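You operate a simulated robot arm through the tools that you are given. There is no shell and no other tool.

The job below is to be done with a simulated robot arm. You get a single attempt, and the scene is never put back.

## Task
Swap the purple plug in the white casting for the green seal.
Fine: clamp it and tighten the thumbscrew first; plug in the tool rack, seal round the port; thumbscrew free and red clamp open at the end. Set down upright: purple plug. Where these are worked on the way, their far stop is far enough and under half their travel is too little: thumbscrew.
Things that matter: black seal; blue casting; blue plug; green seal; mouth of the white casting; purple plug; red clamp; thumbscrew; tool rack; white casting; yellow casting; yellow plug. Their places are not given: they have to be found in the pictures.

It is judged by the outcome, as a careful person would: the job done as asked, and still so three seconds after it is handed in. It fails if anything else is knocked over, pushed out of place, dropped, spilled or broken. A push-on lid holds only when it is set on centred and level and pressed home; a screw cap is set on level and turned clockwise until tight.

## Robot
A 7-joint arm with a two-finger gripper, fixed in place. Base frame: the origin is on the floor under the middle of its stand, x ahead of it, y to its left, z up. Lengths are in mm, angles in rad, forces in N, time in s.
With the tool pointing down near the work surface it reaches from about 340 to 720 mm from the base axis. Its first joint turns from -1.152 to 1.152 rad. Payload 2.45 kg.
The TCP is the grasp point between the finger pads, 26 mm short of the fingertips. In the tool frame z runs along the fingers and y along their closing line. The gripper opens to 96 mm; its body begins 69 mm behind the TCP.
Orientation is told as [roll, pitch, yaw] about the base's x, y, z axes, in that order, counted from this pose: with the fingers straight down and closing along the base's y, the tool's x points along the base's -x, its y along +y and its z along -z.

## Interface
- The arm moves only by the tool nudge_tool. Its argument "deltas" is a list that holds one entry, the list of rows, each a list of 6 numbers: the shift along the tool's x, y, z in units of 30 mm (1.0 is 30 mm), then the turn, a rotation vector about the tool's x, y, z in units of 4 degrees (1.0 is 4 degrees). In form: [[[x, y, z, ax, ay, az], ...]]. A call has 1 to 20 rows; each row shifts and turns the commanded pose from where the row before left it, along the tool's axes as they then stand. "fingers" is the opening, from 0 (shut) to 1 (fully open), set as the call begins (left out, the last holds). A call with a number of a shift or a turn outside -1 to 1 is refused whole. Rows are played at 5 a second. More than 50 mm and 0.15 rad between two rows, or a gripper value outside its range, and nothing of the call is played. A pose out of reach is approached as far as the arm can. The call stops where the force on the tool passes 40 N (or 10 N more than at its start, if that is more) or the arm is blocked; 0.2 s more then pass. Each finger travels about 50 mm/s and halts on what it meets, pressing with about 23 N; the grip force reading is that of the motor and also rises with nothing between the fingers. The clock runs only during rows and for 0.2 s after the last one: add rows that do not move to give the fingers time. The reply holds the time, the measured pose of the TCP, the force on the tool along the base axes, the opening and the grip force, in the units named above and with some noise, with the torque about the TCP (base axes, N m) and any sound that the robot's microphone picked up.
- Cameras (640 x 400 px; columns grow to the right, rows downward): "scene" is fixed at [170.8, -410.2, 1415.3]; the picture's right is [0.54, -0.84, 0.00], its down [-0.54, -0.34, -0.77] and it looks along [0.65, 0.41, -0.64] (base axes); focal length 318 px, centre (320, 200). "wrist" rides on the gripper at [82, 3, -98] in the tool frame; the picture's right is [-0.04, 1.00, 0.00], its down [-0.73, -0.03, -0.68] and it looks along [-0.68, -0.03, 0.73] (tool axes); focal length 256 px, centre (320, 200).
- capture(camera): a new picture of that camera. It takes no simulated time.
- probe_pixels(camera, pixels): for up to 12 pixels [column, row] of the newest picture of that camera ("zoom" is the newest enlarged one), the place [x, y, z] in the base frame of the surface seen there, good to about 2 mm, but the place of the scene camera against the robot may be out by one fixed shift of up to 18 mm in any direction. It takes no simulated time.
- close_up(camera, box): a new picture of the part [left, top, right, bottom] of that camera's present view, enlarged. It takes no simulated time.
- close_job(): hands the job in; it is judged then, once.

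Leave the gripper open and the arm clear of the work at the hand-in unless told otherwise.

The tools are called after "Emit:" as a command line: name --argument value ..., lists and objects as JSON in quotes. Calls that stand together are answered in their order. nudge_tool: Moves the arm, as the interface text tells. Its arguments: {"type":"object","properties":{"deltas":{"type":"array"},"fingers":{"type":"number"}},"required":["deltas"]} The other tools are called the same way: capture (camera) takes a picture; probe_pixels (camera, pixels) gives the place of the surface under pixels of a picture; close_up (camera, box) takes an enlarged picture of a part of a camera's view; close_job () hands the job in.

At the start:

```text
time: 0.0
position: [434.4, -164.5, 1161.1]
ee_rot: [0.0, -0.002, 0.001]
force: [-0.9, -1.0, -0.4]
torque: [0.01, 0.01, 0.0]
grip_width: 96.1
grasp_force: 0.1
```

scene: 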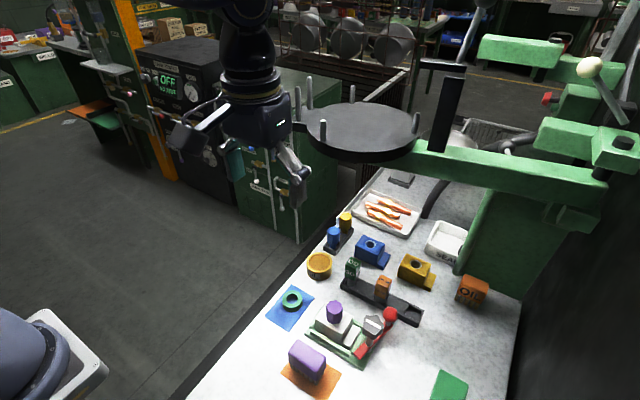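
wrist: 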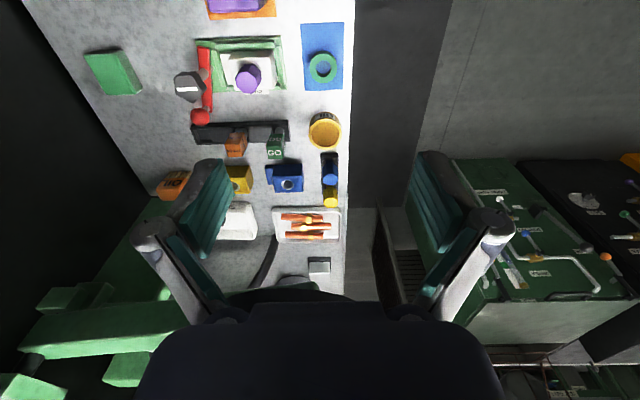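

I see the workbench with the white casting (purple plug) in a green fixture with a red clamp near scene pixel (340,330). I'll take close-ups of the scene and wrist views first.

Emit:
close_up --camera "scene" --box '[260, 260, 440, 400]'

Emit:
close_up --camera "wrist" --box '[160, 0, 360, 140]'

Emit:
close_up --camera "scene" --box '[300, 180, 500, 320]'

```text
2.86 times, centred on (350, 330) of scene
```

zoom: 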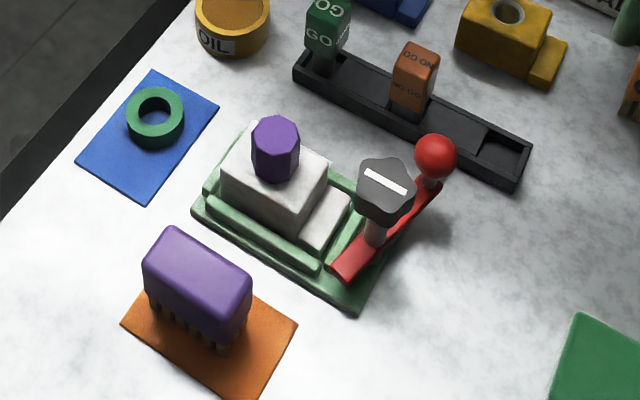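

```text
2.86 times, centred on (260, 70) of wrist
```

zoom: 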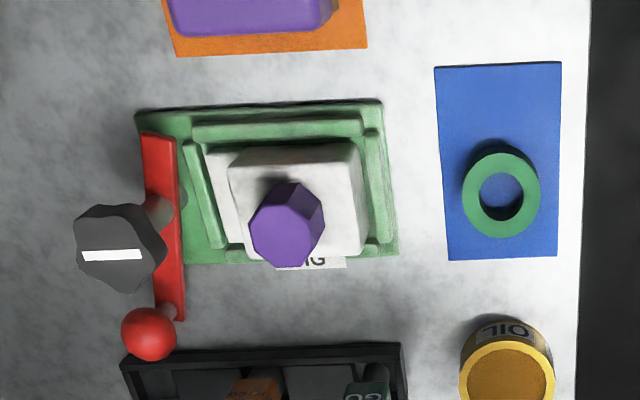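

```text
2.86 times, centred on (400, 250) of scene
```

zoom: 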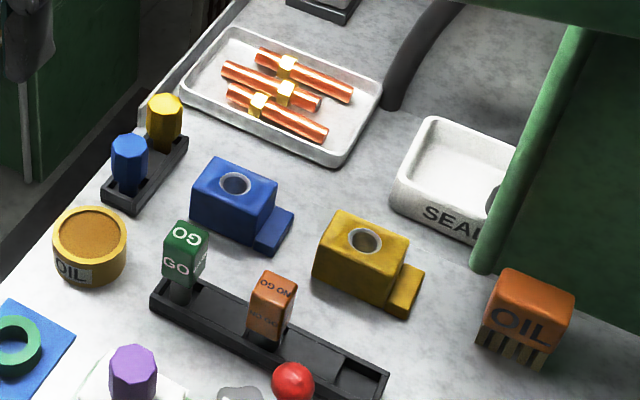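

I'll probe the wrist view for positions of the main things: the purple plug (248,78), casting, clamp bar, ball, thumbscrew, seal, racks.

Emit:
capture --camera "wrist"

Emit:
probe_pixels --camera "wrist" --pixels '[[248, 80], [265, 60], [232, 68], [189, 86], [205, 60], [206, 97], [200, 117], [310, 70], [335, 70], [322, 85], [330, 35], [275, 88]]'

Emit:
probe_pixels --camera "scene" --pixels '[[334, 309], [373, 322], [388, 314], [292, 299], [360, 352], [318, 360], [284, 292], [300, 303], [290, 310], [403, 309], [333, 235], [346, 220]]'

```text
taken
```

wrist: 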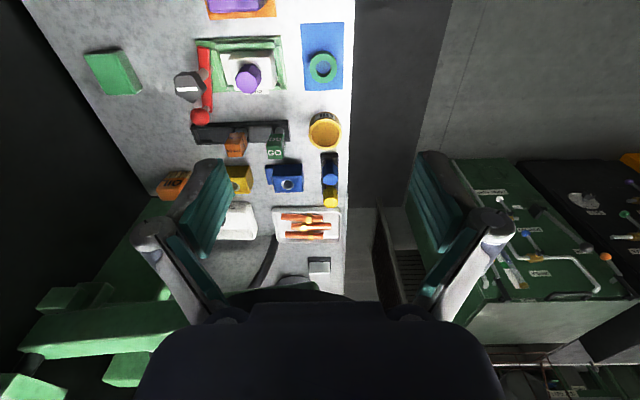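

```text
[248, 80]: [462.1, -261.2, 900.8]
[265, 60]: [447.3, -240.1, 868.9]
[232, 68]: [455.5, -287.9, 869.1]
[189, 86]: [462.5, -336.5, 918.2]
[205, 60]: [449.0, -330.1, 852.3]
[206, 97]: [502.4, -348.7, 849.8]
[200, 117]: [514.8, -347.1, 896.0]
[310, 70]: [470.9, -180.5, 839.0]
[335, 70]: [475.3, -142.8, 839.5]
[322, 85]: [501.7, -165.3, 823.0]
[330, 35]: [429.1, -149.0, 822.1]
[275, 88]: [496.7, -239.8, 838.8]
```

```text
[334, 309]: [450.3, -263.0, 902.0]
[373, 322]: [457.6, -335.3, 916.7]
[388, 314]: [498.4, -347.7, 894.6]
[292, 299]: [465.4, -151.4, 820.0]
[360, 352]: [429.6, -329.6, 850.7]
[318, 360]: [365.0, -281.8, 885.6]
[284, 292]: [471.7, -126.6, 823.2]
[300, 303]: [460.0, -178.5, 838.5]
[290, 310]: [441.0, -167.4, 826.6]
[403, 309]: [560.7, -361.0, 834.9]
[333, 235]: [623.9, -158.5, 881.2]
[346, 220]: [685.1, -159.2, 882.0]
```

Work surface is at about z=820. Next I probe possible obstacles (round plate at scene (360,130), green arm, its post) and the racks and the castings to plan safe motion.

Emit:
probe_pixels --camera "scene" --pixels '[[360, 130], [310, 125], [410, 130], [365, 155], [450, 100], [520, 170], [590, 70], [500, 240], [560, 210], [515, 50], [297, 105], [440, 160]]'

Emit:
probe_pixels --camera "wrist" --pixels '[[195, 135], [286, 128], [235, 150], [277, 140], [212, 130], [255, 130], [330, 165], [330, 195], [288, 185], [240, 178], [325, 130], [112, 72]]'

```text
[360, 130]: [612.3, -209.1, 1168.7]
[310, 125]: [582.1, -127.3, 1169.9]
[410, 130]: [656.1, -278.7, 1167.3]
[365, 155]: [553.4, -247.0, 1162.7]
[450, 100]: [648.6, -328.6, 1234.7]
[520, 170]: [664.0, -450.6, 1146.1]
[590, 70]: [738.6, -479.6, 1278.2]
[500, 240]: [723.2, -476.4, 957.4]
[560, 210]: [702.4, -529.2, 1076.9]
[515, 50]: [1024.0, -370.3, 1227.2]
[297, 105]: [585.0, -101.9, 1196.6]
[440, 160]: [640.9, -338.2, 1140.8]
```

```text
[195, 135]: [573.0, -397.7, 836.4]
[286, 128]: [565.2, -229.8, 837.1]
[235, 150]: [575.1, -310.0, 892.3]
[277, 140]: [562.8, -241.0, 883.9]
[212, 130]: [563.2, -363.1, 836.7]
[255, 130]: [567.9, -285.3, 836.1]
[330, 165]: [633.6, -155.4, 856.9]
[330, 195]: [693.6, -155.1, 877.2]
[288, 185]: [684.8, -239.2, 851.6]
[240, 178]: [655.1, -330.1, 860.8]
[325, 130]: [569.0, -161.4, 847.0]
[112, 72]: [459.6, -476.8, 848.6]
```

There is an overhead round plate at z≈1165 around (612,-209), radius ~95, so I stay below it/in front of it. Now I move the arm to about (394,-250,1041) for a closer wrist view of the casting and clamp.

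Emit:
nudge_tool --deltas '[[[0.267, -0.573, 0.8, 0, 0, 0], [0.267, -0.573, 0.8, 0, 0, 0], [0.267, -0.573, 0.8, 0, 0, 0], [0.267, -0.573, 0.8, 0, 0, 0], [0.267, -0.573, 0.8, 0, 0, 0], [0, 0, 0, 0, 0, 0]]]' --fingers 1

Emit:
capture --camera "wrist"

Emit:
capture --camera "scene"

```text
time: 1.4
position: [394.3, -252.7, 1040.5]
ee_rot: [0.0, 0.0, 0.0]
force: [-0.1, 0.2, -0.2]
torque: [-0.01, 0.01, -0.01]
grip_width: 96.0
grasp_force: 0.1
```

```text
taken
```

wrist: 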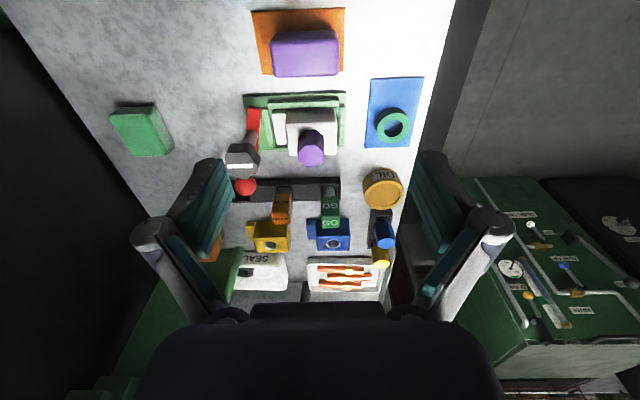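

```text
taken
```

scene: 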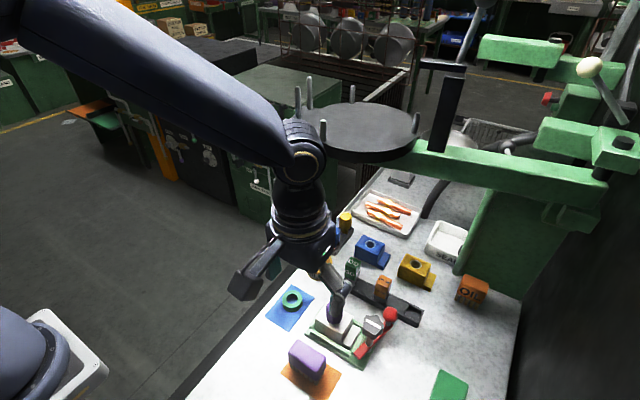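

Emit:
close_up --camera "wrist" --box '[220, 80, 420, 205]'

Emit:
close_up --camera "wrist" --box '[220, 160, 420, 285]'

```text
3.20 times, centred on (320, 142) of wrist
```

zoom: 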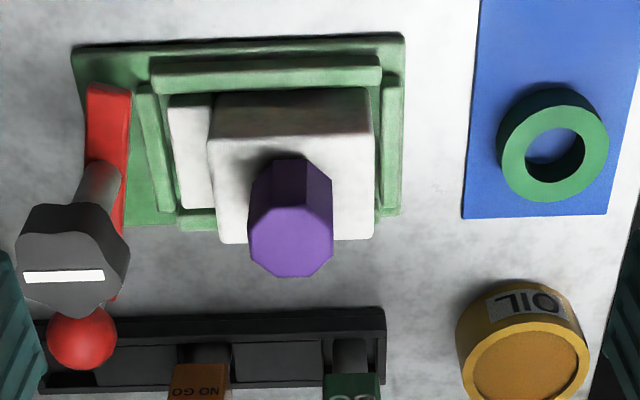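

```text
3.20 times, centred on (320, 222) of wrist
```

zoom: 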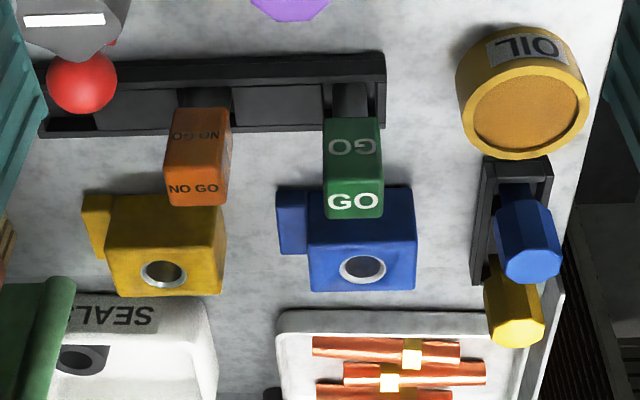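

Two candidate racks: the small one with blue/yellow plugs near scene (335,240) and the long one with GO/NO GO gauges. I'll zoom in closely on both.

Emit:
close_up --camera "scene" --box '[310, 200, 374, 260]'

Emit:
close_up --camera "scene" --box '[330, 255, 430, 335]'

Emit:
close_up --camera "wrist" --box '[350, 190, 420, 275]'

Emit:
close_up --camera "wrist" --box '[220, 165, 350, 240]'

```text
6.67 times, centred on (342, 230) of scene
```

zoom: 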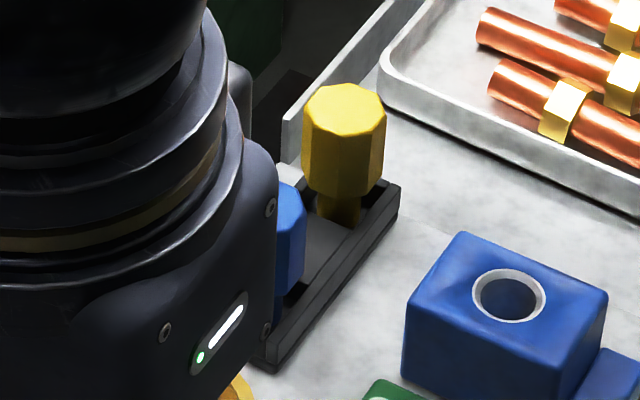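

```text
5.00 times, centred on (380, 295) of scene
```

zoom: 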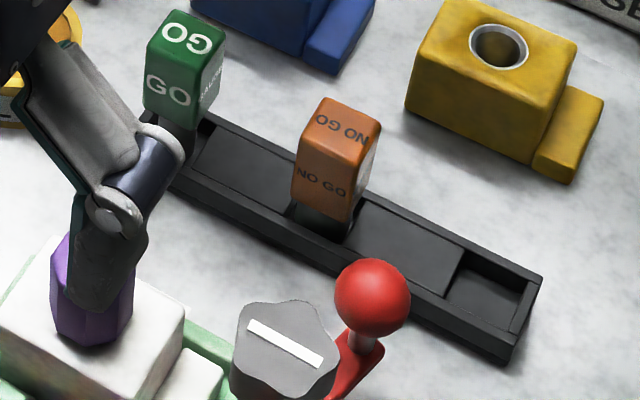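

```text
4.71 times, centred on (385, 232) of wrist
```

zoom: 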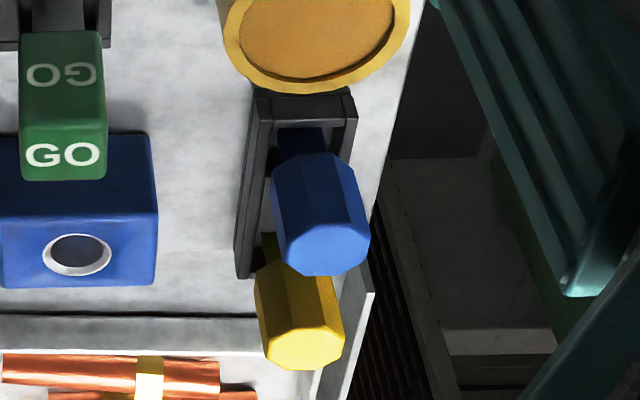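

```text
4.92 times, centred on (285, 202) of wrist
```

zoom: 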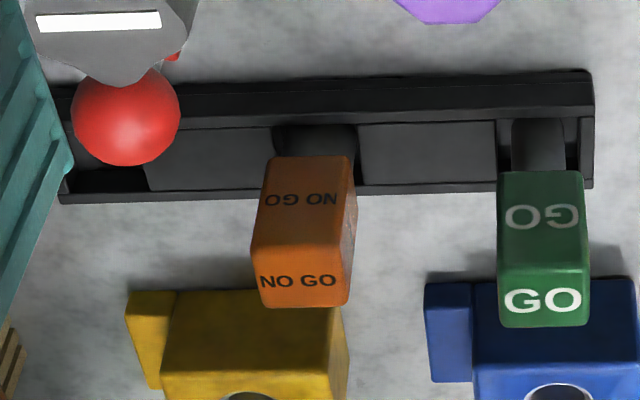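

The long rack has three sockets; the one at the right end (near scene zoom (490,290)) is empty, so that is the tool rack place. The small rack is full. Now I move closer to the clamp and thumbscrew to understand their mechanics: target TCP (380,-335,980).

Emit:
nudge_tool --deltas '[[[0.156, -0.911, 0.667, 0, 0, 0], [0.156, -0.911, 0.667, 0, 0, 0], [0.156, -0.911, 0.667, 0, 0, 0], [0, 0, 0, 0, 0, 0]]]'

Emit:
capture --camera "wrist"

Emit:
close_up --camera "wrist" --box '[240, 100, 440, 225]'

```text
time: 2.4
position: [378.2, -332.6, 980.3]
ee_rot: [0.0, 0.001, 0.001]
force: [0.4, -0.2, -0.5]
torque: [0.02, 0.0, 0.03]
grip_width: 96.0
grasp_force: 0.0
```

```text
taken
```

wrist: 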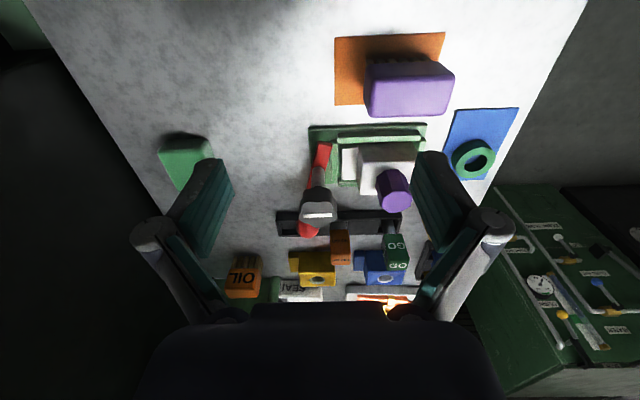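

```text
3.20 times, centred on (340, 162) of wrist
```

zoom: 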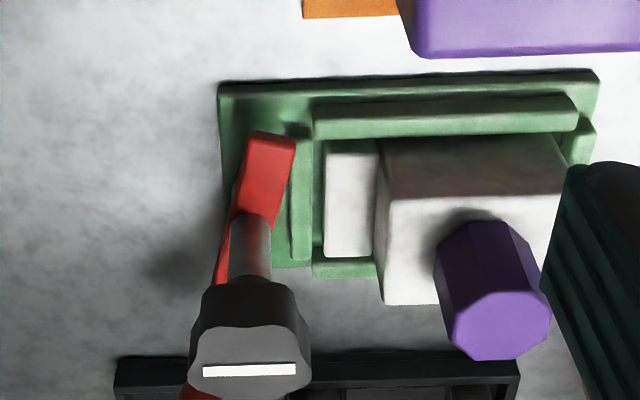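

I probe points on the clamp bar, stem, knob, foot of the casting and fixture in this zoom.

Emit:
probe_pixels --camera "zoom" --pixels '[[268, 145], [255, 195], [222, 255], [250, 245], [250, 370], [205, 340], [300, 340], [345, 150], [345, 240], [445, 220], [300, 250], [495, 335]]'

Emit:
close_up --camera "wrist" --box '[280, 120, 380, 245]'

```text
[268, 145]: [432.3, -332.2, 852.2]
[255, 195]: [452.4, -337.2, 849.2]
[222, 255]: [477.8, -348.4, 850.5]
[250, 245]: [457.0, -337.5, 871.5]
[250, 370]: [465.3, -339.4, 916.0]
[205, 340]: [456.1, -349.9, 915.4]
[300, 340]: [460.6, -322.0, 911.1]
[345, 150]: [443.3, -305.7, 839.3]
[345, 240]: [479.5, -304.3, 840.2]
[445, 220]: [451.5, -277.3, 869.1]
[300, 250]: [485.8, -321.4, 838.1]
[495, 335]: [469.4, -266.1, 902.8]
```

```text
3.20 times, centred on (330, 182) of wrist
```

zoom: 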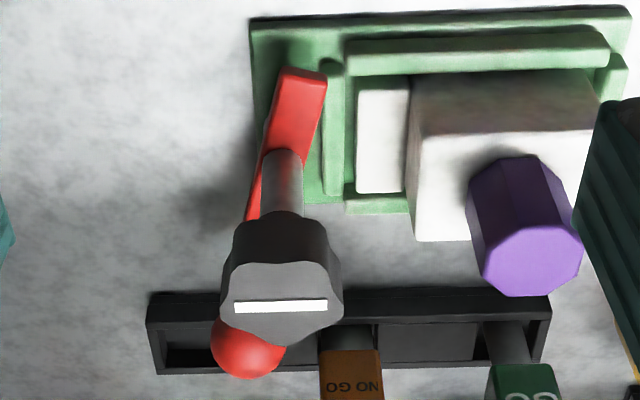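

The clamp is a horizontal red bar pivoting on the thumbscrew stem near (462,-338): its nose end (near the base, ~(430,-332)) must swing over the casting's foot (y≈-305, z≈840), so the ball end must go from +x round to -y. I raise and back off slightly to see the ball and knob better: target TCP (400,-345,1045).

Emit:
nudge_tool --deltas '[[[-0.367, -0.2, -0.72, 0, 0, 0], [-0.367, -0.2, -0.72, 0, 0, 0], [0, 0, -0.72, 0, 0, 0], [0, 0, 0, 0, 0, 0]]]'

Emit:
capture --camera "wrist"

Emit:
close_up --camera "wrist" --box '[270, 90, 430, 190]'

```text
time: 3.4
position: [402.4, -344.6, 1046.3]
ee_rot: [0.0, 0.0, 0.002]
force: [-0.3, 0.1, 0.5]
torque: [0.02, -0.01, 0.0]
grip_width: 96.3
grasp_force: 0.1
```

```text
taken
```

wrist: 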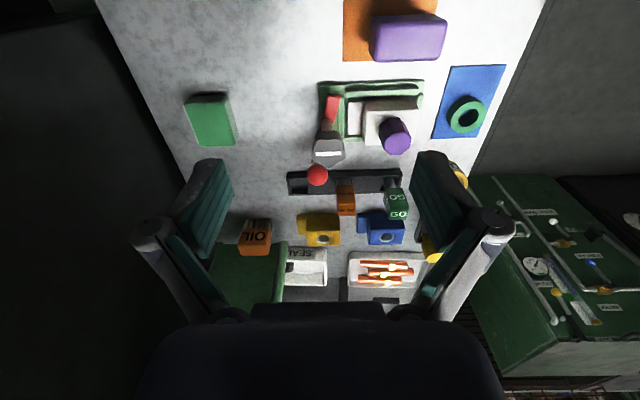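

```text
4.00 times, centred on (350, 140) of wrist
```

zoom: 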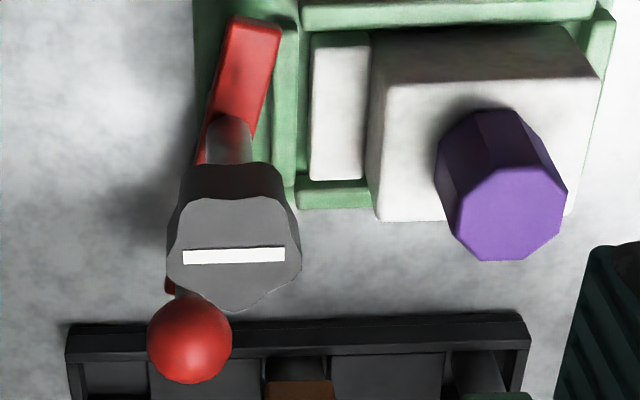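

Probe ball (zoom (190,340)), its sides, the knob top outline, the purple plug top outline, and the casting corners.

Emit:
probe_pixels --camera "zoom" --pixels '[[190, 340], [152, 340], [228, 340], [190, 300], [190, 378], [235, 255], [180, 250], [290, 255], [230, 205], [235, 300], [235, 140], [200, 150]]'

Emit:
probe_pixels --camera "zoom" --pixels '[[510, 210], [462, 210], [560, 210], [510, 175], [510, 250], [385, 200], [385, 100], [590, 90], [340, 60], [340, 165], [245, 30], [255, 120]]'

```text
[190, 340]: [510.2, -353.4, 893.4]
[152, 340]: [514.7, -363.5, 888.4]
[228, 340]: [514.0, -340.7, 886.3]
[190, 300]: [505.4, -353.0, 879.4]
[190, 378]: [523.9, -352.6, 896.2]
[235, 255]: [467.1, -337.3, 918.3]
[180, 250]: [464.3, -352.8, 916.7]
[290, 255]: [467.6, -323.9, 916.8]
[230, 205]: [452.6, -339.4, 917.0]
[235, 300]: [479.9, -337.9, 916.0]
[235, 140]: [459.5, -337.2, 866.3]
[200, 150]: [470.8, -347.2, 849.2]
```

```text
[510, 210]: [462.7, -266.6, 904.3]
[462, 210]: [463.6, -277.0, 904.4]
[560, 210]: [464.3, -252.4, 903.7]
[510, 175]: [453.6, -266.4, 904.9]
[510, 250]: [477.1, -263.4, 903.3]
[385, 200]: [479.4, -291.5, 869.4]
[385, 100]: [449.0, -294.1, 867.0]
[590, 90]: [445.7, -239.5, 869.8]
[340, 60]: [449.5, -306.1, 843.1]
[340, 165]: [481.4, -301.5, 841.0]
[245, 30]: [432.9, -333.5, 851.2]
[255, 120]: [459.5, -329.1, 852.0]
```

Readings: ball centre ≈ (517.5,-353.5,884), radius ≈12.5; knob centre ≈ (466,-338), top 917; plug head centre ≈ (465,-265), top 904. Next: go above the ball at z≈985 with fingers ~46 mm open and turn 16° clockwise so the fingers close along the ball's swing direction.

Emit:
nudge_tool --deltas '[[[-0.767, -0.059, 0.409, 0, 0, 0], [-0.767, -0.059, 0.409, 0, 0, 0], [-0.767, -0.059, 0.409, 0, 0, 0], [-0.767, -0.059, 0.409, 0, 0, 0], [-0.767, -0.059, 0.409, 0, 0, 0], [0, 0, 0, 0, 0, 1], [0, 0, 0, 0, 0, 1], [0, 0, 0, 0, 0, 1], [0, 0, 0, 0, 0, 1], [0, 0, 0, 0, 0, 0]]]' --fingers 0.48

Emit:
capture --camera "wrist"

Emit:
capture --camera "scene"

```text
time: 5.6
position: [517.1, -353.8, 983.0]
ee_rot: [0.001, -0.002, -0.279]
force: [-0.2, 0.9, 0.9]
torque: [0.0, 0.02, 0.01]
grip_width: 46.2
grasp_force: 0.2
```

```text
taken
```

wrist: 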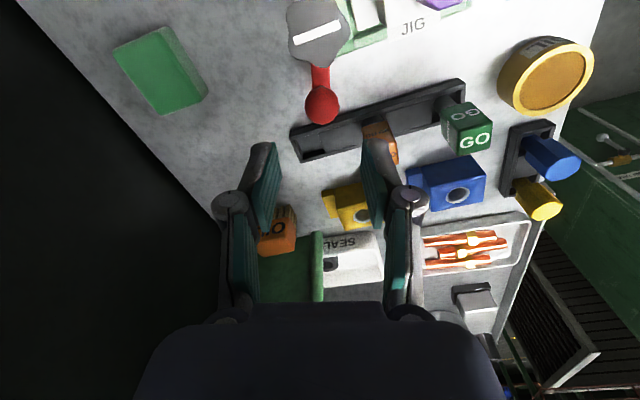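

```text
taken
```

scene: 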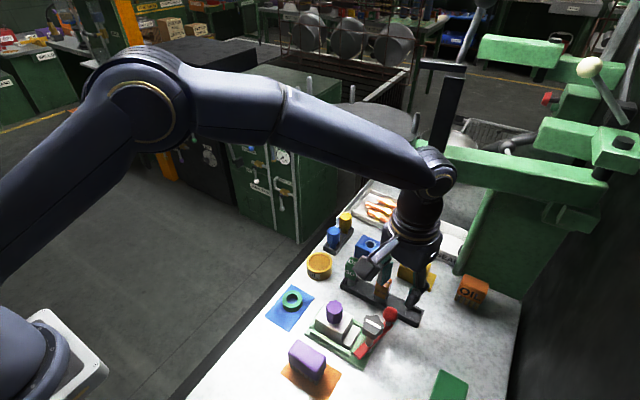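

The ball is at wrist (322,104), right below the grasp point. Let me zoom to check alignment and also take probe points of the ball and the rack's empty socket at (313,150).

Emit:
close_up --camera "wrist" --box '[240, 60, 440, 185]'

Emit:
probe_pixels --camera "zoom" --pixels '[[260, 142], [215, 142], [308, 142], [260, 100], [260, 185], [225, 20], [180, 300], [290, 265], [215, 285], [235, 285], [250, 300], [345, 255]]'

```text
3.20 times, centred on (340, 122) of wrist
```

zoom: 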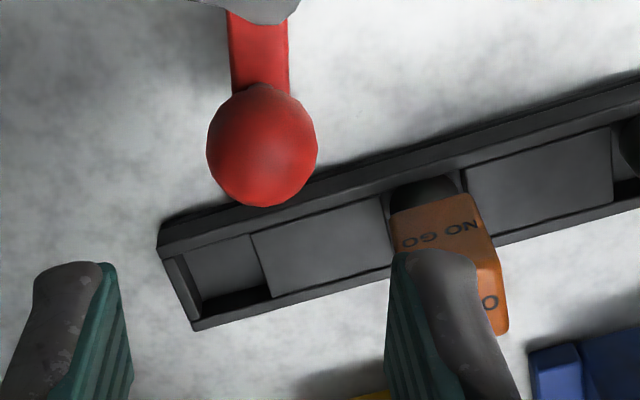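

```text
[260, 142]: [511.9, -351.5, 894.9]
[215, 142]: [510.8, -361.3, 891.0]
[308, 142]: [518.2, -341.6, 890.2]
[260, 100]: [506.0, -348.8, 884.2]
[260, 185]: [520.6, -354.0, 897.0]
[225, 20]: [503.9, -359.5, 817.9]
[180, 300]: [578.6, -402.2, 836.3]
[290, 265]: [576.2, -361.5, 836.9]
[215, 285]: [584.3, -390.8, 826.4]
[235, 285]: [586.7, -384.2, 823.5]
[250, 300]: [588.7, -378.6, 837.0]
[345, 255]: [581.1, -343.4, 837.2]
```

Ball centre confirmed ≈ (516.8,-353.2,883.5). The NO GO handle is ~20 mm clear of the right finger. I descend 90 mm so the fingers straddle the ball (TCP z≈893).

Emit:
nudge_tool --deltas '[[[0, 0, 0.75, 0, 0, 0], [0, 0, 0.75, 0, 0, 0], [0, 0, 0.75, 0, 0, 0], [0, 0, 0.75, 0, 0, 0], [0, 0, 0, 0, 0, 0]]]'

Emit:
capture --camera "wrist"

Emit:
close_up --camera "scene" --box '[310, 260, 450, 360]'

```text
time: 6.8
position: [517.4, -355.0, 892.3]
ee_rot: [-0.001, -0.001, -0.28]
force: [-0.8, 0.3, -0.3]
torque: [-0.01, -0.02, 0.01]
grip_width: 45.8
grasp_force: 0.0
```

```text
taken
```

wrist: 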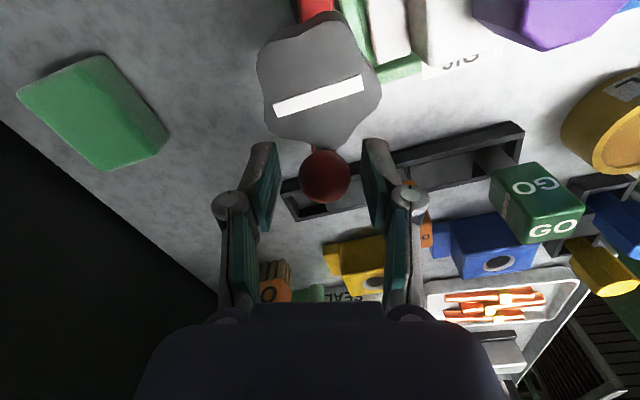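

```text
4.00 times, centred on (380, 310) of scene
```

zoom: 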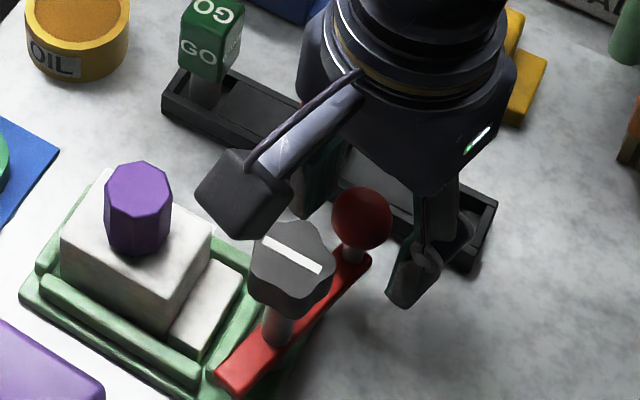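

Ball is between the fingers. I narrow the opening to ~31 mm and sweep the first 40° of the arc around the pivot (466,-338), turning the tool along with it.

Emit:
nudge_tool --deltas '[[[0, 0, 0, 0, 0, 0], [0, 0, 0, 0, 0, 0], [0.0044, -0.126, 0, 0, 0, 1], [0.0044, -0.126, 0, 0, 0, 1], [0.0044, -0.126, 0, 0, 0, 1], [0.0044, -0.126, 0, 0, 0, 1], [0.0044, -0.126, 0, 0, 0, 1], [0.0044, -0.126, 0, 0, 0, 1], [0.0044, -0.126, 0, 0, 0, 1], [0.0044, -0.126, 0, 0, 0, 1], [0.0044, -0.126, 0, 0, 0, 1], [0.0044, -0.126, 0, 0, 0, 1]]]' --fingers 0.32

Emit:
capture --camera "wrist"

Emit:
close_up --camera "scene" --box '[310, 260, 450, 360]'

```text
time: 9.4
position: [494.7, -384.7, 893.4]
ee_rot: [0.0, 0.0, -0.977]
force: [-0.2, 0.5, 0.7]
torque: [0.01, 0.03, -0.04]
grip_width: 31.0
grasp_force: 0.5
```

```text
taken
```

wrist: 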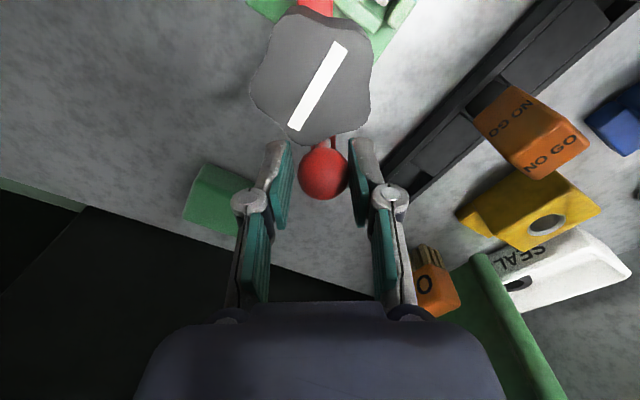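

```text
4.00 times, centred on (380, 310) of scene
```

zoom: 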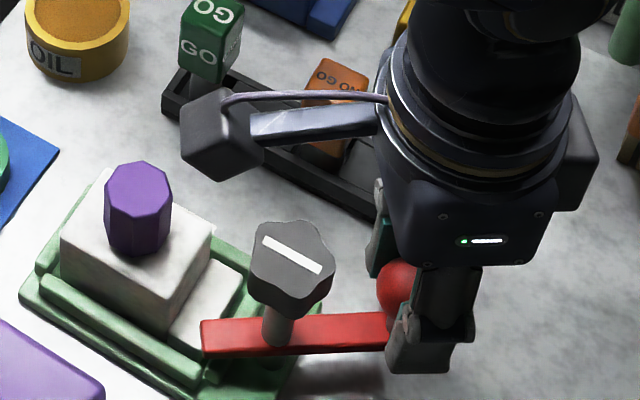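

The clamp is swinging freely (forces ~0). I continue the arc another 32°, watching the force for its stop.

Emit:
nudge_tool --deltas '[[[0.0044, -0.126, 0, 0, 0, 1], [0.0044, -0.126, 0, 0, 0, 1], [0.0044, -0.126, 0, 0, 0, 1], [0.0044, -0.126, 0, 0, 0, 1], [0.0044, -0.126, 0, 0, 0, 1], [0.0044, -0.126, 0, 0, 0, 1], [0.0044, -0.126, 0, 0, 0, 1], [0.0044, -0.126, 0, 0, 0, 1], [0, 0, 0, 0, 0, 0]]]'

Emit:
capture --camera "wrist"

Emit:
close_up --camera "scene" --box '[310, 260, 450, 360]'

```text
time: 11.4
position: [466.8, -394.0, 894.6]
ee_rot: [0.0, 0.001, -1.535]
force: [0.3, -0.4, -0.2]
torque: [-0.04, 0.02, 0.0]
grip_width: 30.6
grasp_force: 0.0
```

```text
taken
```

wrist: 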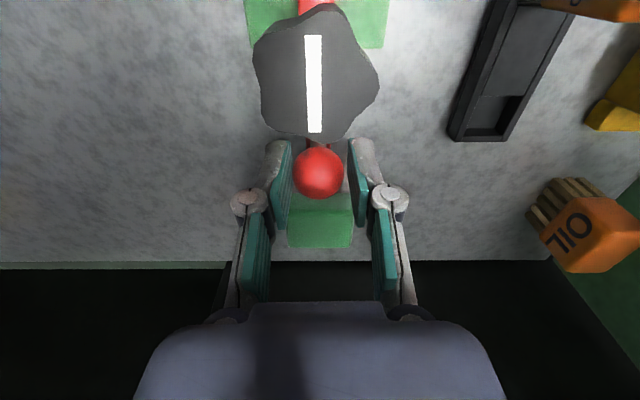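

```text
4.00 times, centred on (380, 310) of scene
```

zoom: 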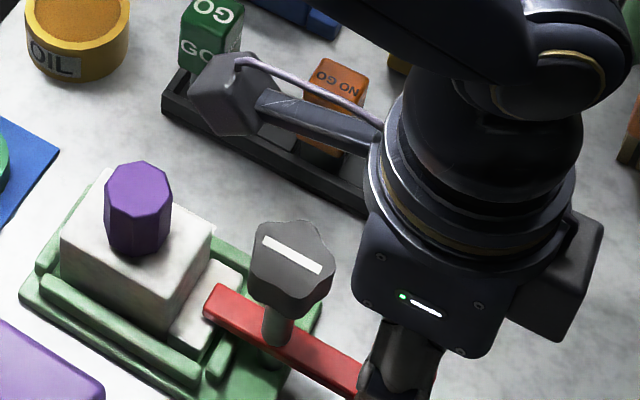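

The nose is now over the casting's foot. I continue a little (12°) to see if there is a stop.

Emit:
nudge_tool --deltas '[[[0.0044, -0.126, 0, 0, 0, 1], [0.0044, -0.126, 0, 0, 0, 1], [0.0044, -0.126, 0, 0, 0, 1], [0, 0, 0, 0, 0, 0]]]'

Emit:
capture --camera "wrist"

Emit:
close_up --camera "scene" --box '[310, 260, 450, 360]'

```text
time: 12.4
position: [457.2, -392.9, 892.7]
ee_rot: [0.003, -0.001, -1.744]
force: [17.5, 4.5, -2.1]
torque: [0.08, -0.14, 0.15]
grip_width: 40.9
grasp_force: 8.1
```

```text
taken
```

wrist: 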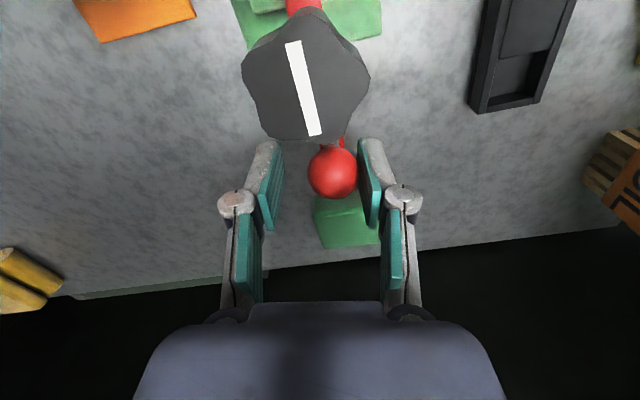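

```text
4.00 times, centred on (380, 310) of scene
```

zoom: 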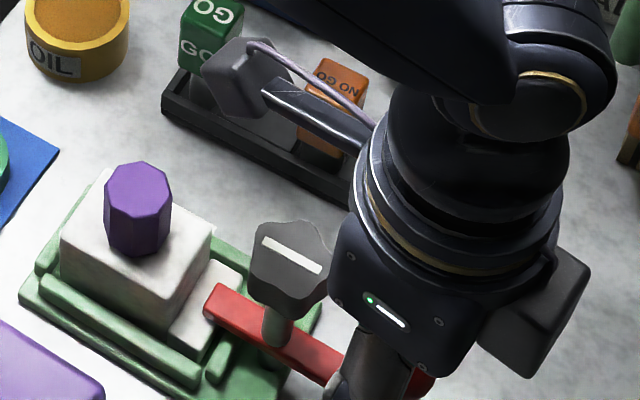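

Force rose to 17.5 N and the ball stopped moving (bar pointing straight at the foot): closed stop reached. I ease off 6 mm, open fingers to ~48 mm, then rise 90 mm.

Emit:
nudge_tool --deltas '[[[0, 0.2, 0, 0, 0, 0], [0, 0.07, 0, 0, 0, 0], [0, 0, 0, 0, 0, 0], [0, 0, -0.6, 0, 0, 0], [0, 0, -0.8, 0, 0, 0], [0, 0, -0.8, 0, 0, 0], [0, 0, -0.8, 0, 0, 0], [0, 0, 0, 0, 0, 0]]]' --fingers 0.5

Emit:
capture --camera "wrist"

Emit:
close_up --camera "scene" --box '[310, 260, 450, 360]'

```text
time: 14.2
position: [464.0, -395.1, 984.6]
ee_rot: [0.0, 0.0, -1.742]
force: [0.2, -0.6, 0.0]
torque: [-0.02, -0.01, -0.01]
grip_width: 48.0
grasp_force: 0.0
```

```text
taken
```

wrist: 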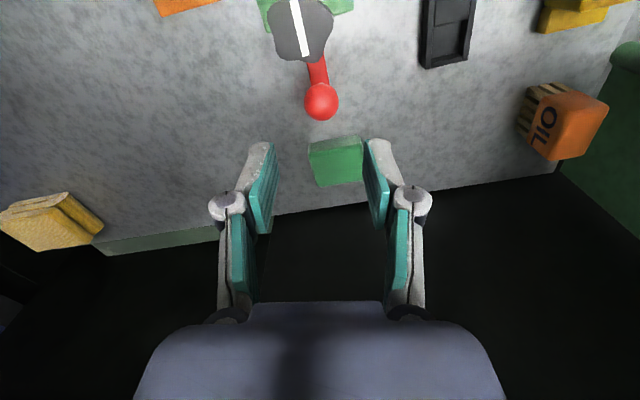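

```text
4.00 times, centred on (380, 310) of scene
```

zoom: 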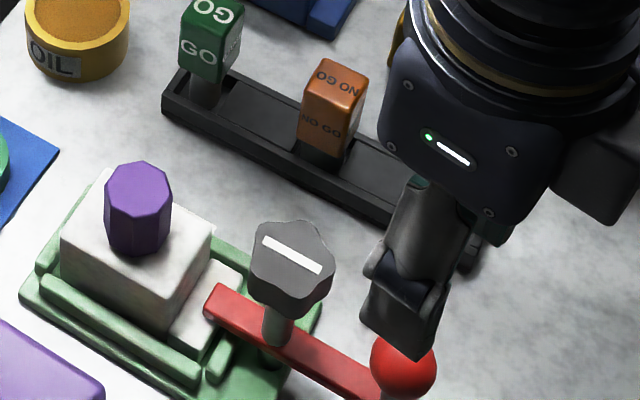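

Clamp stays closed. Now go over the knob centre (466,-338) at z≈985 and turn back to yaw 0 (fingers ~48 mm open).

Emit:
nudge_tool --deltas '[[[0.944, -0.129, 0, 0, 0, 0], [0.944, -0.129, 0, 0, 0, 0], [0, 0, 0, 0, 0, -1], [0, 0, 0, 0, 0, -1], [0, 0, 0, 0, 0, -1], [0, 0, 0, 0, 0, -1], [0, 0, 0, 0, 0, -1], [0, 0, 0, 0, 0, -1], [0, 0, 0, 0, 0, -1], [0, 0, 0, 0, 0, -1], [0, 0, 0, 0, 0, -1], [0, 0, 0, 0, 0, -1], [0, 0, 0, 0, 0, -1], [0, 0, 0, 0, 0, -1], [0, 0, 0, 0, 0, -1], [0, 0, 0, 0, 0, -1], [0, 0, 0, 0, 0, -1], [0, 0, 0, 0, 0, -1], [0, 0, 0, 0, 0, -1], [0, 0, 0, 0, 0, -1]]]'

Emit:
capture --camera "wrist"

```text
time: 18.4
position: [465.3, -338.6, 983.1]
ee_rot: [-0.001, 0.0, -0.488]
force: [0.4, 0.0, 0.1]
torque: [-0.01, -0.01, 0.0]
grip_width: 48.1
grasp_force: 0.1
```

```text
taken
```

wrist: 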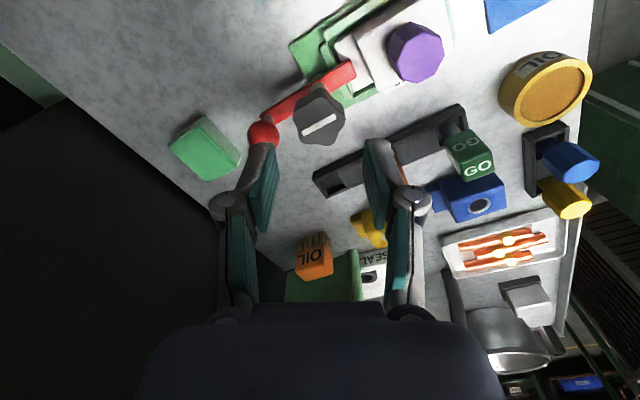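

Knob is at wrist (320,118). I zoom and probe its outline to refine the centre.

Emit:
close_up --camera "wrist" --box '[260, 70, 380, 145]'

Emit:
probe_pixels --camera "zoom" --pixels '[[320, 285], [215, 290], [430, 270], [330, 200], [310, 360], [250, 230], [400, 340], [395, 200], [240, 340], [300, 250], [340, 290], [360, 240]]'

```text
5.33 times, centred on (320, 108) of wrist
```

zoom: 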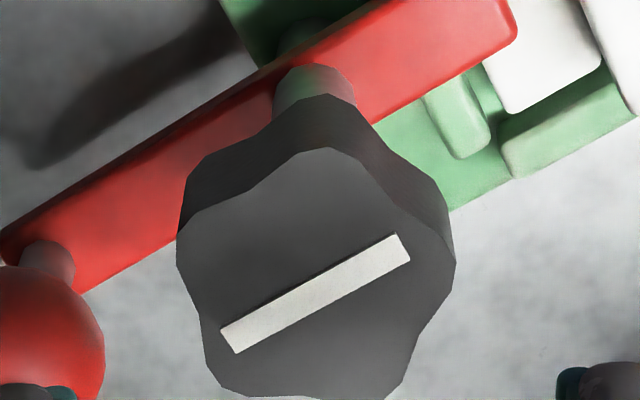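

```text
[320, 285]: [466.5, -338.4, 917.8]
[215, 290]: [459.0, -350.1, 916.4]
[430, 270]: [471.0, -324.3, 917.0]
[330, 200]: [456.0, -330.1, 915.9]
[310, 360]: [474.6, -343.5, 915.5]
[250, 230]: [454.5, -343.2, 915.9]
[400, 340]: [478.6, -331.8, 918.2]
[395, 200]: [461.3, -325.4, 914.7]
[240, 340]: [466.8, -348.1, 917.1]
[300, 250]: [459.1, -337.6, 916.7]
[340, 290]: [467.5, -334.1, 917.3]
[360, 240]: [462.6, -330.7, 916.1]
```

Knob: 5 lobes, one lobe in line with the white bar (along y), centre (466,-338), top 917. To have plenty of clockwise stroke, I turn counter-clockwise to yaw +72° (a stable three-point grip angle).

Emit:
nudge_tool --deltas '[[[0, 0, 0, 0, 0, -1], [0, 0, 0, 0, 0, -1], [0, 0, 0, 0, 0, -1], [0, 0, 0, 0, 0, -1], [0, 0, 0, 0, 0, -1], [0, 0, 0, 0, 0, -1], [0, 0, 0, 0, 0, -1], [0, 0, 0, 0, 0, -1], [0, 0, 0, 0, 0, -1], [0, 0, 0, 0, 0, -1], [0, 0, 0, 0, 0, -1], [0, 0, 0, 0, 0, -1], [0, 0, 0, 0, 0, -1], [0, 0, 0, 0, 0, -1], [0, 0, 0, 0, 0, -1], [0, 0, 0, 0, 0, -1], [0, 0, 0, 0, 0, 0]]]'

Emit:
nudge_tool --deltas '[[[0, 0, 0, 0, 0, -1], [0, 0, 0, 0, 0, -1], [0, 0, 0, 0, 0, -1], [0, 0, 0, 0, 0, -1], [0, 0, 0, 0, 0, -1], [0, 0, 0, 0, 0, -1], [0, 0, 0, 0, 0, -1], [0, 0, 0, 0, 0, -1], [0, 0, 0, 0, 0, -1], [0, 0, 0, 0, 0, 0]]]'

Emit:
capture --camera "wrist"

Emit:
capture --camera "scene"

```text
time: 22.0
position: [465.5, -338.4, 983.4]
ee_rot: [0.001, 0.0, 0.631]
force: [-0.4, -1.3, 0.2]
torque: [0.0, -0.02, -0.03]
grip_width: 48.1
grasp_force: 0.0
```

```text
time: 24.2
position: [466.1, -337.8, 983.7]
ee_rot: [0.0, 0.0, 1.259]
force: [-0.7, -0.6, -0.1]
torque: [-0.01, 0.0, 0.01]
grip_width: 47.9
grasp_force: 0.0
```

```text
taken
```

wrist: 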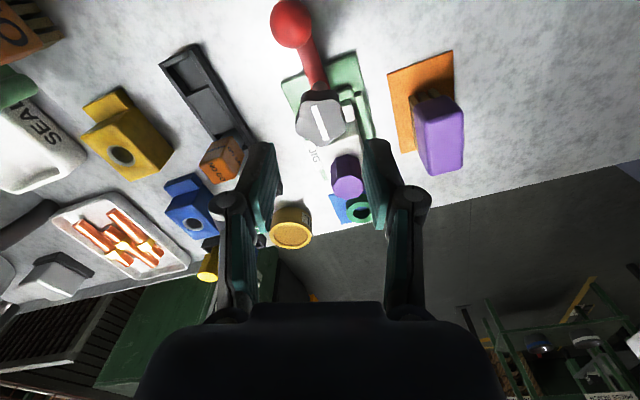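

```text
taken
```

scene: 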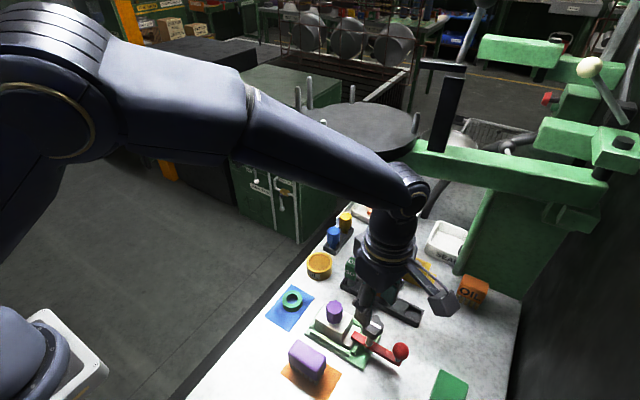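

Yaw +72° is fine. I descend ~62 mm to TCP z≈921 around the knob, then close the fingers on it.

Emit:
nudge_tool --deltas '[[[0, 0, 0.697, 0, 0, 0], [0, 0, 0.697, 0, 0, 0], [0, 0, 0.697, 0, 0, 0], [0, 0, 0, 0, 0, 0]]]'

Emit:
nudge_tool --deltas '[[[0, 0, 0, 0, 0, 0], [0, 0, 0, 0, 0, 0], [0, 0, 0, 0, 0, 0], [0, 0, 0, 0, 0, 0], [0, 0, 0, 0, 0, 0]]]' --fingers 0.1

Emit:
capture --camera "wrist"

Emit:
close_up --camera "scene" --box '[320, 270, 460, 370]'

```text
time: 25.2
position: [465.4, -338.0, 919.8]
ee_rot: [-0.001, 0.0, 1.258]
force: [-0.6, 0.3, -0.6]
torque: [-0.02, 0.04, 0.01]
grip_width: 47.9
grasp_force: 0.1
```

```text
time: 26.4
position: [464.8, -338.1, 921.2]
ee_rot: [0.002, -0.002, 1.256]
force: [-3.2, 2.3, 0.8]
torque: [0.07, 0.11, 0.0]
grip_width: 34.7
grasp_force: 45.5
```

```text
taken
```

wrist: 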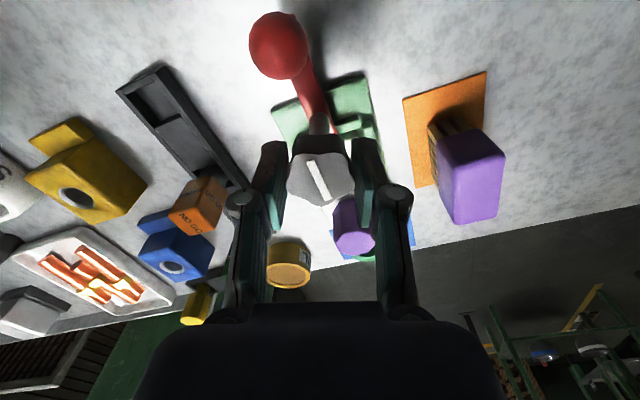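

```text
4.00 times, centred on (390, 320) of scene
```

zoom: 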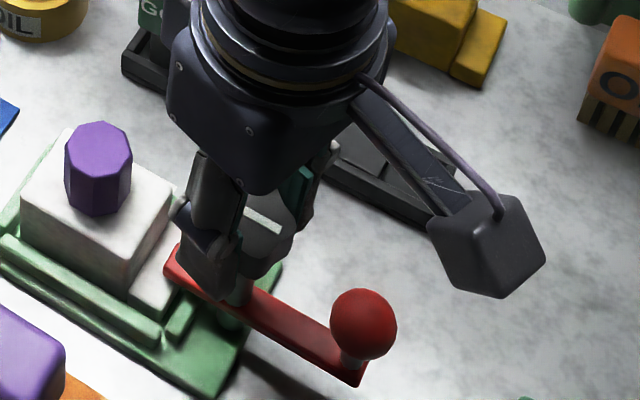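

Fingers hold the knob (34.7 mm). I turn clockwise 40° first and read the torque.

Emit:
nudge_tool --deltas '[[[0, 0, 0, 0, 0, 1], [0, 0, 0, 0, 0, 1], [0, 0, 0, 0, 0, 1], [0, 0, 0, 0, 0, 1], [0, 0, 0, 0, 0, 1], [0, 0, 0, 0, 0, 1], [0, 0, 0, 0, 0, 1], [0, 0, 0, 0, 0, 1], [0, 0, 0, 0, 0, 1], [0, 0, 0, 0, 0, 1]]]'

Emit:
capture --camera "wrist"

Emit:
close_up --camera "scene" --box '[320, 270, 460, 370]'

```text
time: 28.6
position: [466.0, -338.3, 920.7]
ee_rot: [0.001, -0.001, 0.557]
force: [4.8, -4.9, -21.2]
torque: [-0.25, 0.02, 0.0]
grip_width: 34.9
grasp_force: 44.9
```

```text
taken
```

wrist: 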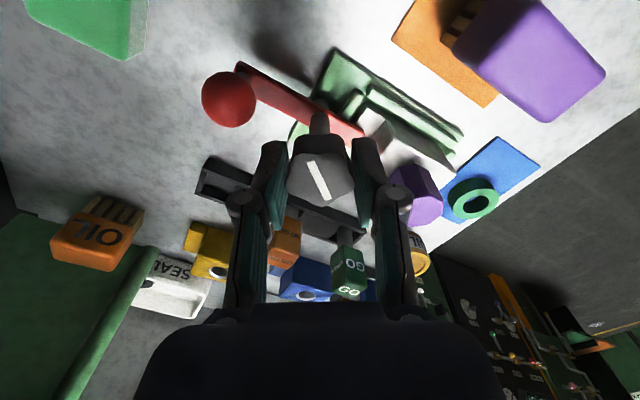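

```text
4.00 times, centred on (390, 320) of scene
```

zoom: 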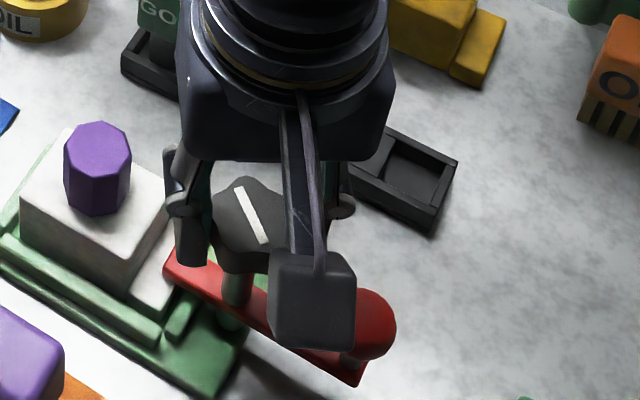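

The knob turned with the fingers; the tool is being pulled down (-21 N in z), so the screw advances downward as it tightens. I lower 1.0 mm and read the force.

Emit:
nudge_tool --deltas '[[[0, 0, 0.033, 0, 0, 0], [0, 0, 0, 0, 0, 0]]]'

```text
time: 29.2
position: [466.4, -338.8, 921.1]
ee_rot: [-0.001, -0.001, 0.558]
force: [3.1, -3.3, -6.0]
torque: [-0.04, 0.13, 0.02]
grip_width: 35.0
grasp_force: 44.9
```

1 mm of lowering relieved ~15 N, so about 0.14 mm advance per 4°. I continue 40° clockwise with that lowering per row.

Emit:
nudge_tool --deltas '[[[0, 0, 0.005, 0, 0, 1], [0, 0, 0.005, 0, 0, 1], [0, 0, 0.005, 0, 0, 1], [0, 0, 0.005, 0, 0, 1], [0, 0, 0.005, 0, 0, 1], [0, 0, 0.005, 0, 0, 1], [0, 0, 0.005, 0, 0, 1], [0, 0, 0.005, 0, 0, 1], [0, 0, 0.005, 0, 0, 1], [0, 0, 0.005, 0, 0, 1]]]'

Emit:
close_up --camera "scene" --box '[320, 270, 460, 370]'

```text
time: 31.4
position: [465.8, -338.7, 920.7]
ee_rot: [-0.004, -0.004, -0.142]
force: [1.7, -3.8, 31.1]
torque: [0.01, 0.26, 0.02]
grip_width: 34.7
grasp_force: 45.0
```

```text
4.00 times, centred on (390, 320) of scene
```

zoom: 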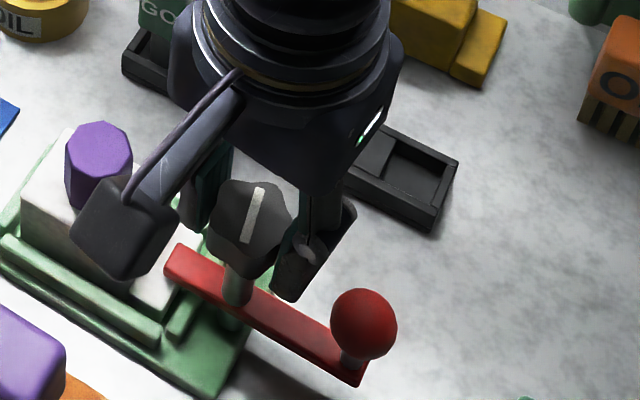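

Now the force is +31 N (pushing up), so I lowered too much; I raise 2 mm and recheck.

Emit:
nudge_tool --deltas '[[[0, 0, -0.067, 0, 0, 0], [0, 0, 0, 0, 0, 0]]]'

```text
time: 32.0
position: [467.2, -340.3, 919.6]
ee_rot: [0.0, -0.002, -0.142]
force: [8.5, -12.7, 5.2]
torque: [-0.52, -1.23, 0.01]
grip_width: 34.8
grasp_force: 44.6
```

There is some sideways strain built up; I release slightly (40 mm opening, clear of the ball), let it relax, and look.

Emit:
nudge_tool --deltas '[[[0, 0, 0, 0, 0, 0], [0, 0, 0, 0, 0, 0], [0, 0, 0, 0, 0, 0]]]' --fingers 0.42

Emit:
capture --camera "wrist"

Emit:
close_up --camera "wrist" --box '[240, 120, 400, 220]'

Emit:
close_up --camera "scene" --box '[320, 270, 460, 370]'

```text
time: 32.8
position: [466.3, -337.4, 918.8]
ee_rot: [0.002, 0.001, -0.137]
force: [0.7, 0.8, 0.3]
torque: [-0.04, 0.05, -0.02]
grip_width: 40.6
grasp_force: 0.1
```

```text
taken
```

wrist: 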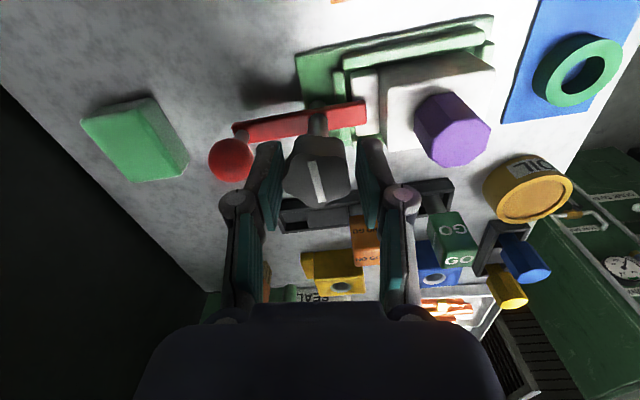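

```text
4.00 times, centred on (320, 170) of wrist
```

zoom: 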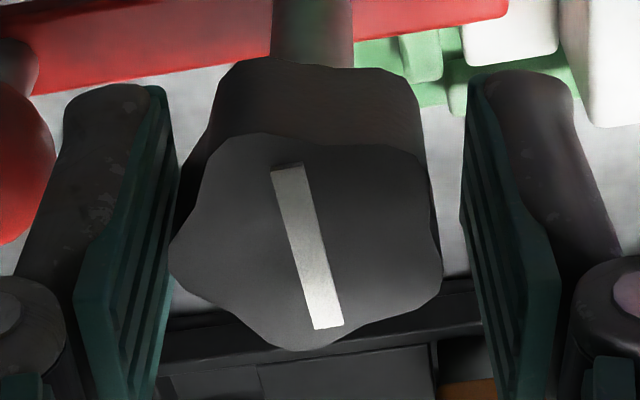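

```text
4.00 times, centred on (390, 320) of scene
```

zoom: 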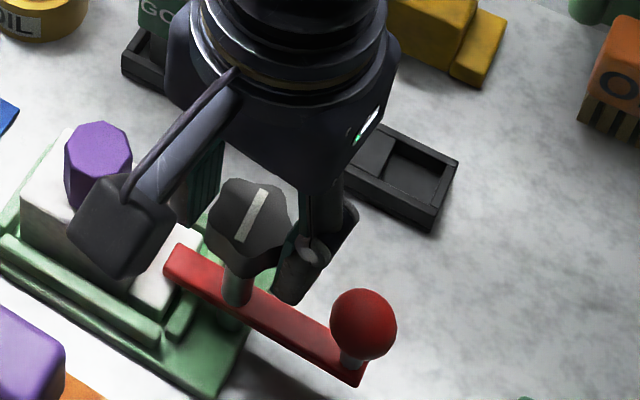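

Strain released (forces ~0), the knob mark has turned ~80°. I re-grip and continue turning clockwise 40°, no lowering.

Emit:
nudge_tool --deltas '[[[0, 0, 0, 0, 0, 0], [0, 0, 0, 0, 0, 0], [0, 0, 0, 0, 0, 0], [0, 0, 0, 0, 0, 0]]]' --fingers 0.1

Emit:
nudge_tool --deltas '[[[0, 0, 0, 0, 0, 1], [0, 0, 0, 0, 0, 1], [0, 0, 0, 0, 0, 1], [0, 0, 0, 0, 0, 1], [0, 0, 0, 0, 0, 1]]]'

```text
time: 33.8
position: [465.2, -338.6, 920.4]
ee_rot: [-0.001, -0.001, -0.137]
force: [-1.1, -8.1, -2.1]
torque: [-0.22, 0.02, 0.01]
grip_width: 34.5
grasp_force: 44.9
```

```text
time: 35.0
position: [466.2, -337.9, 920.5]
ee_rot: [-0.002, -0.001, -0.49]
force: [0.5, -17.3, -8.6]
torque: [-0.35, -0.2, 0.76]
grip_width: 35.1
grasp_force: 45.0
```

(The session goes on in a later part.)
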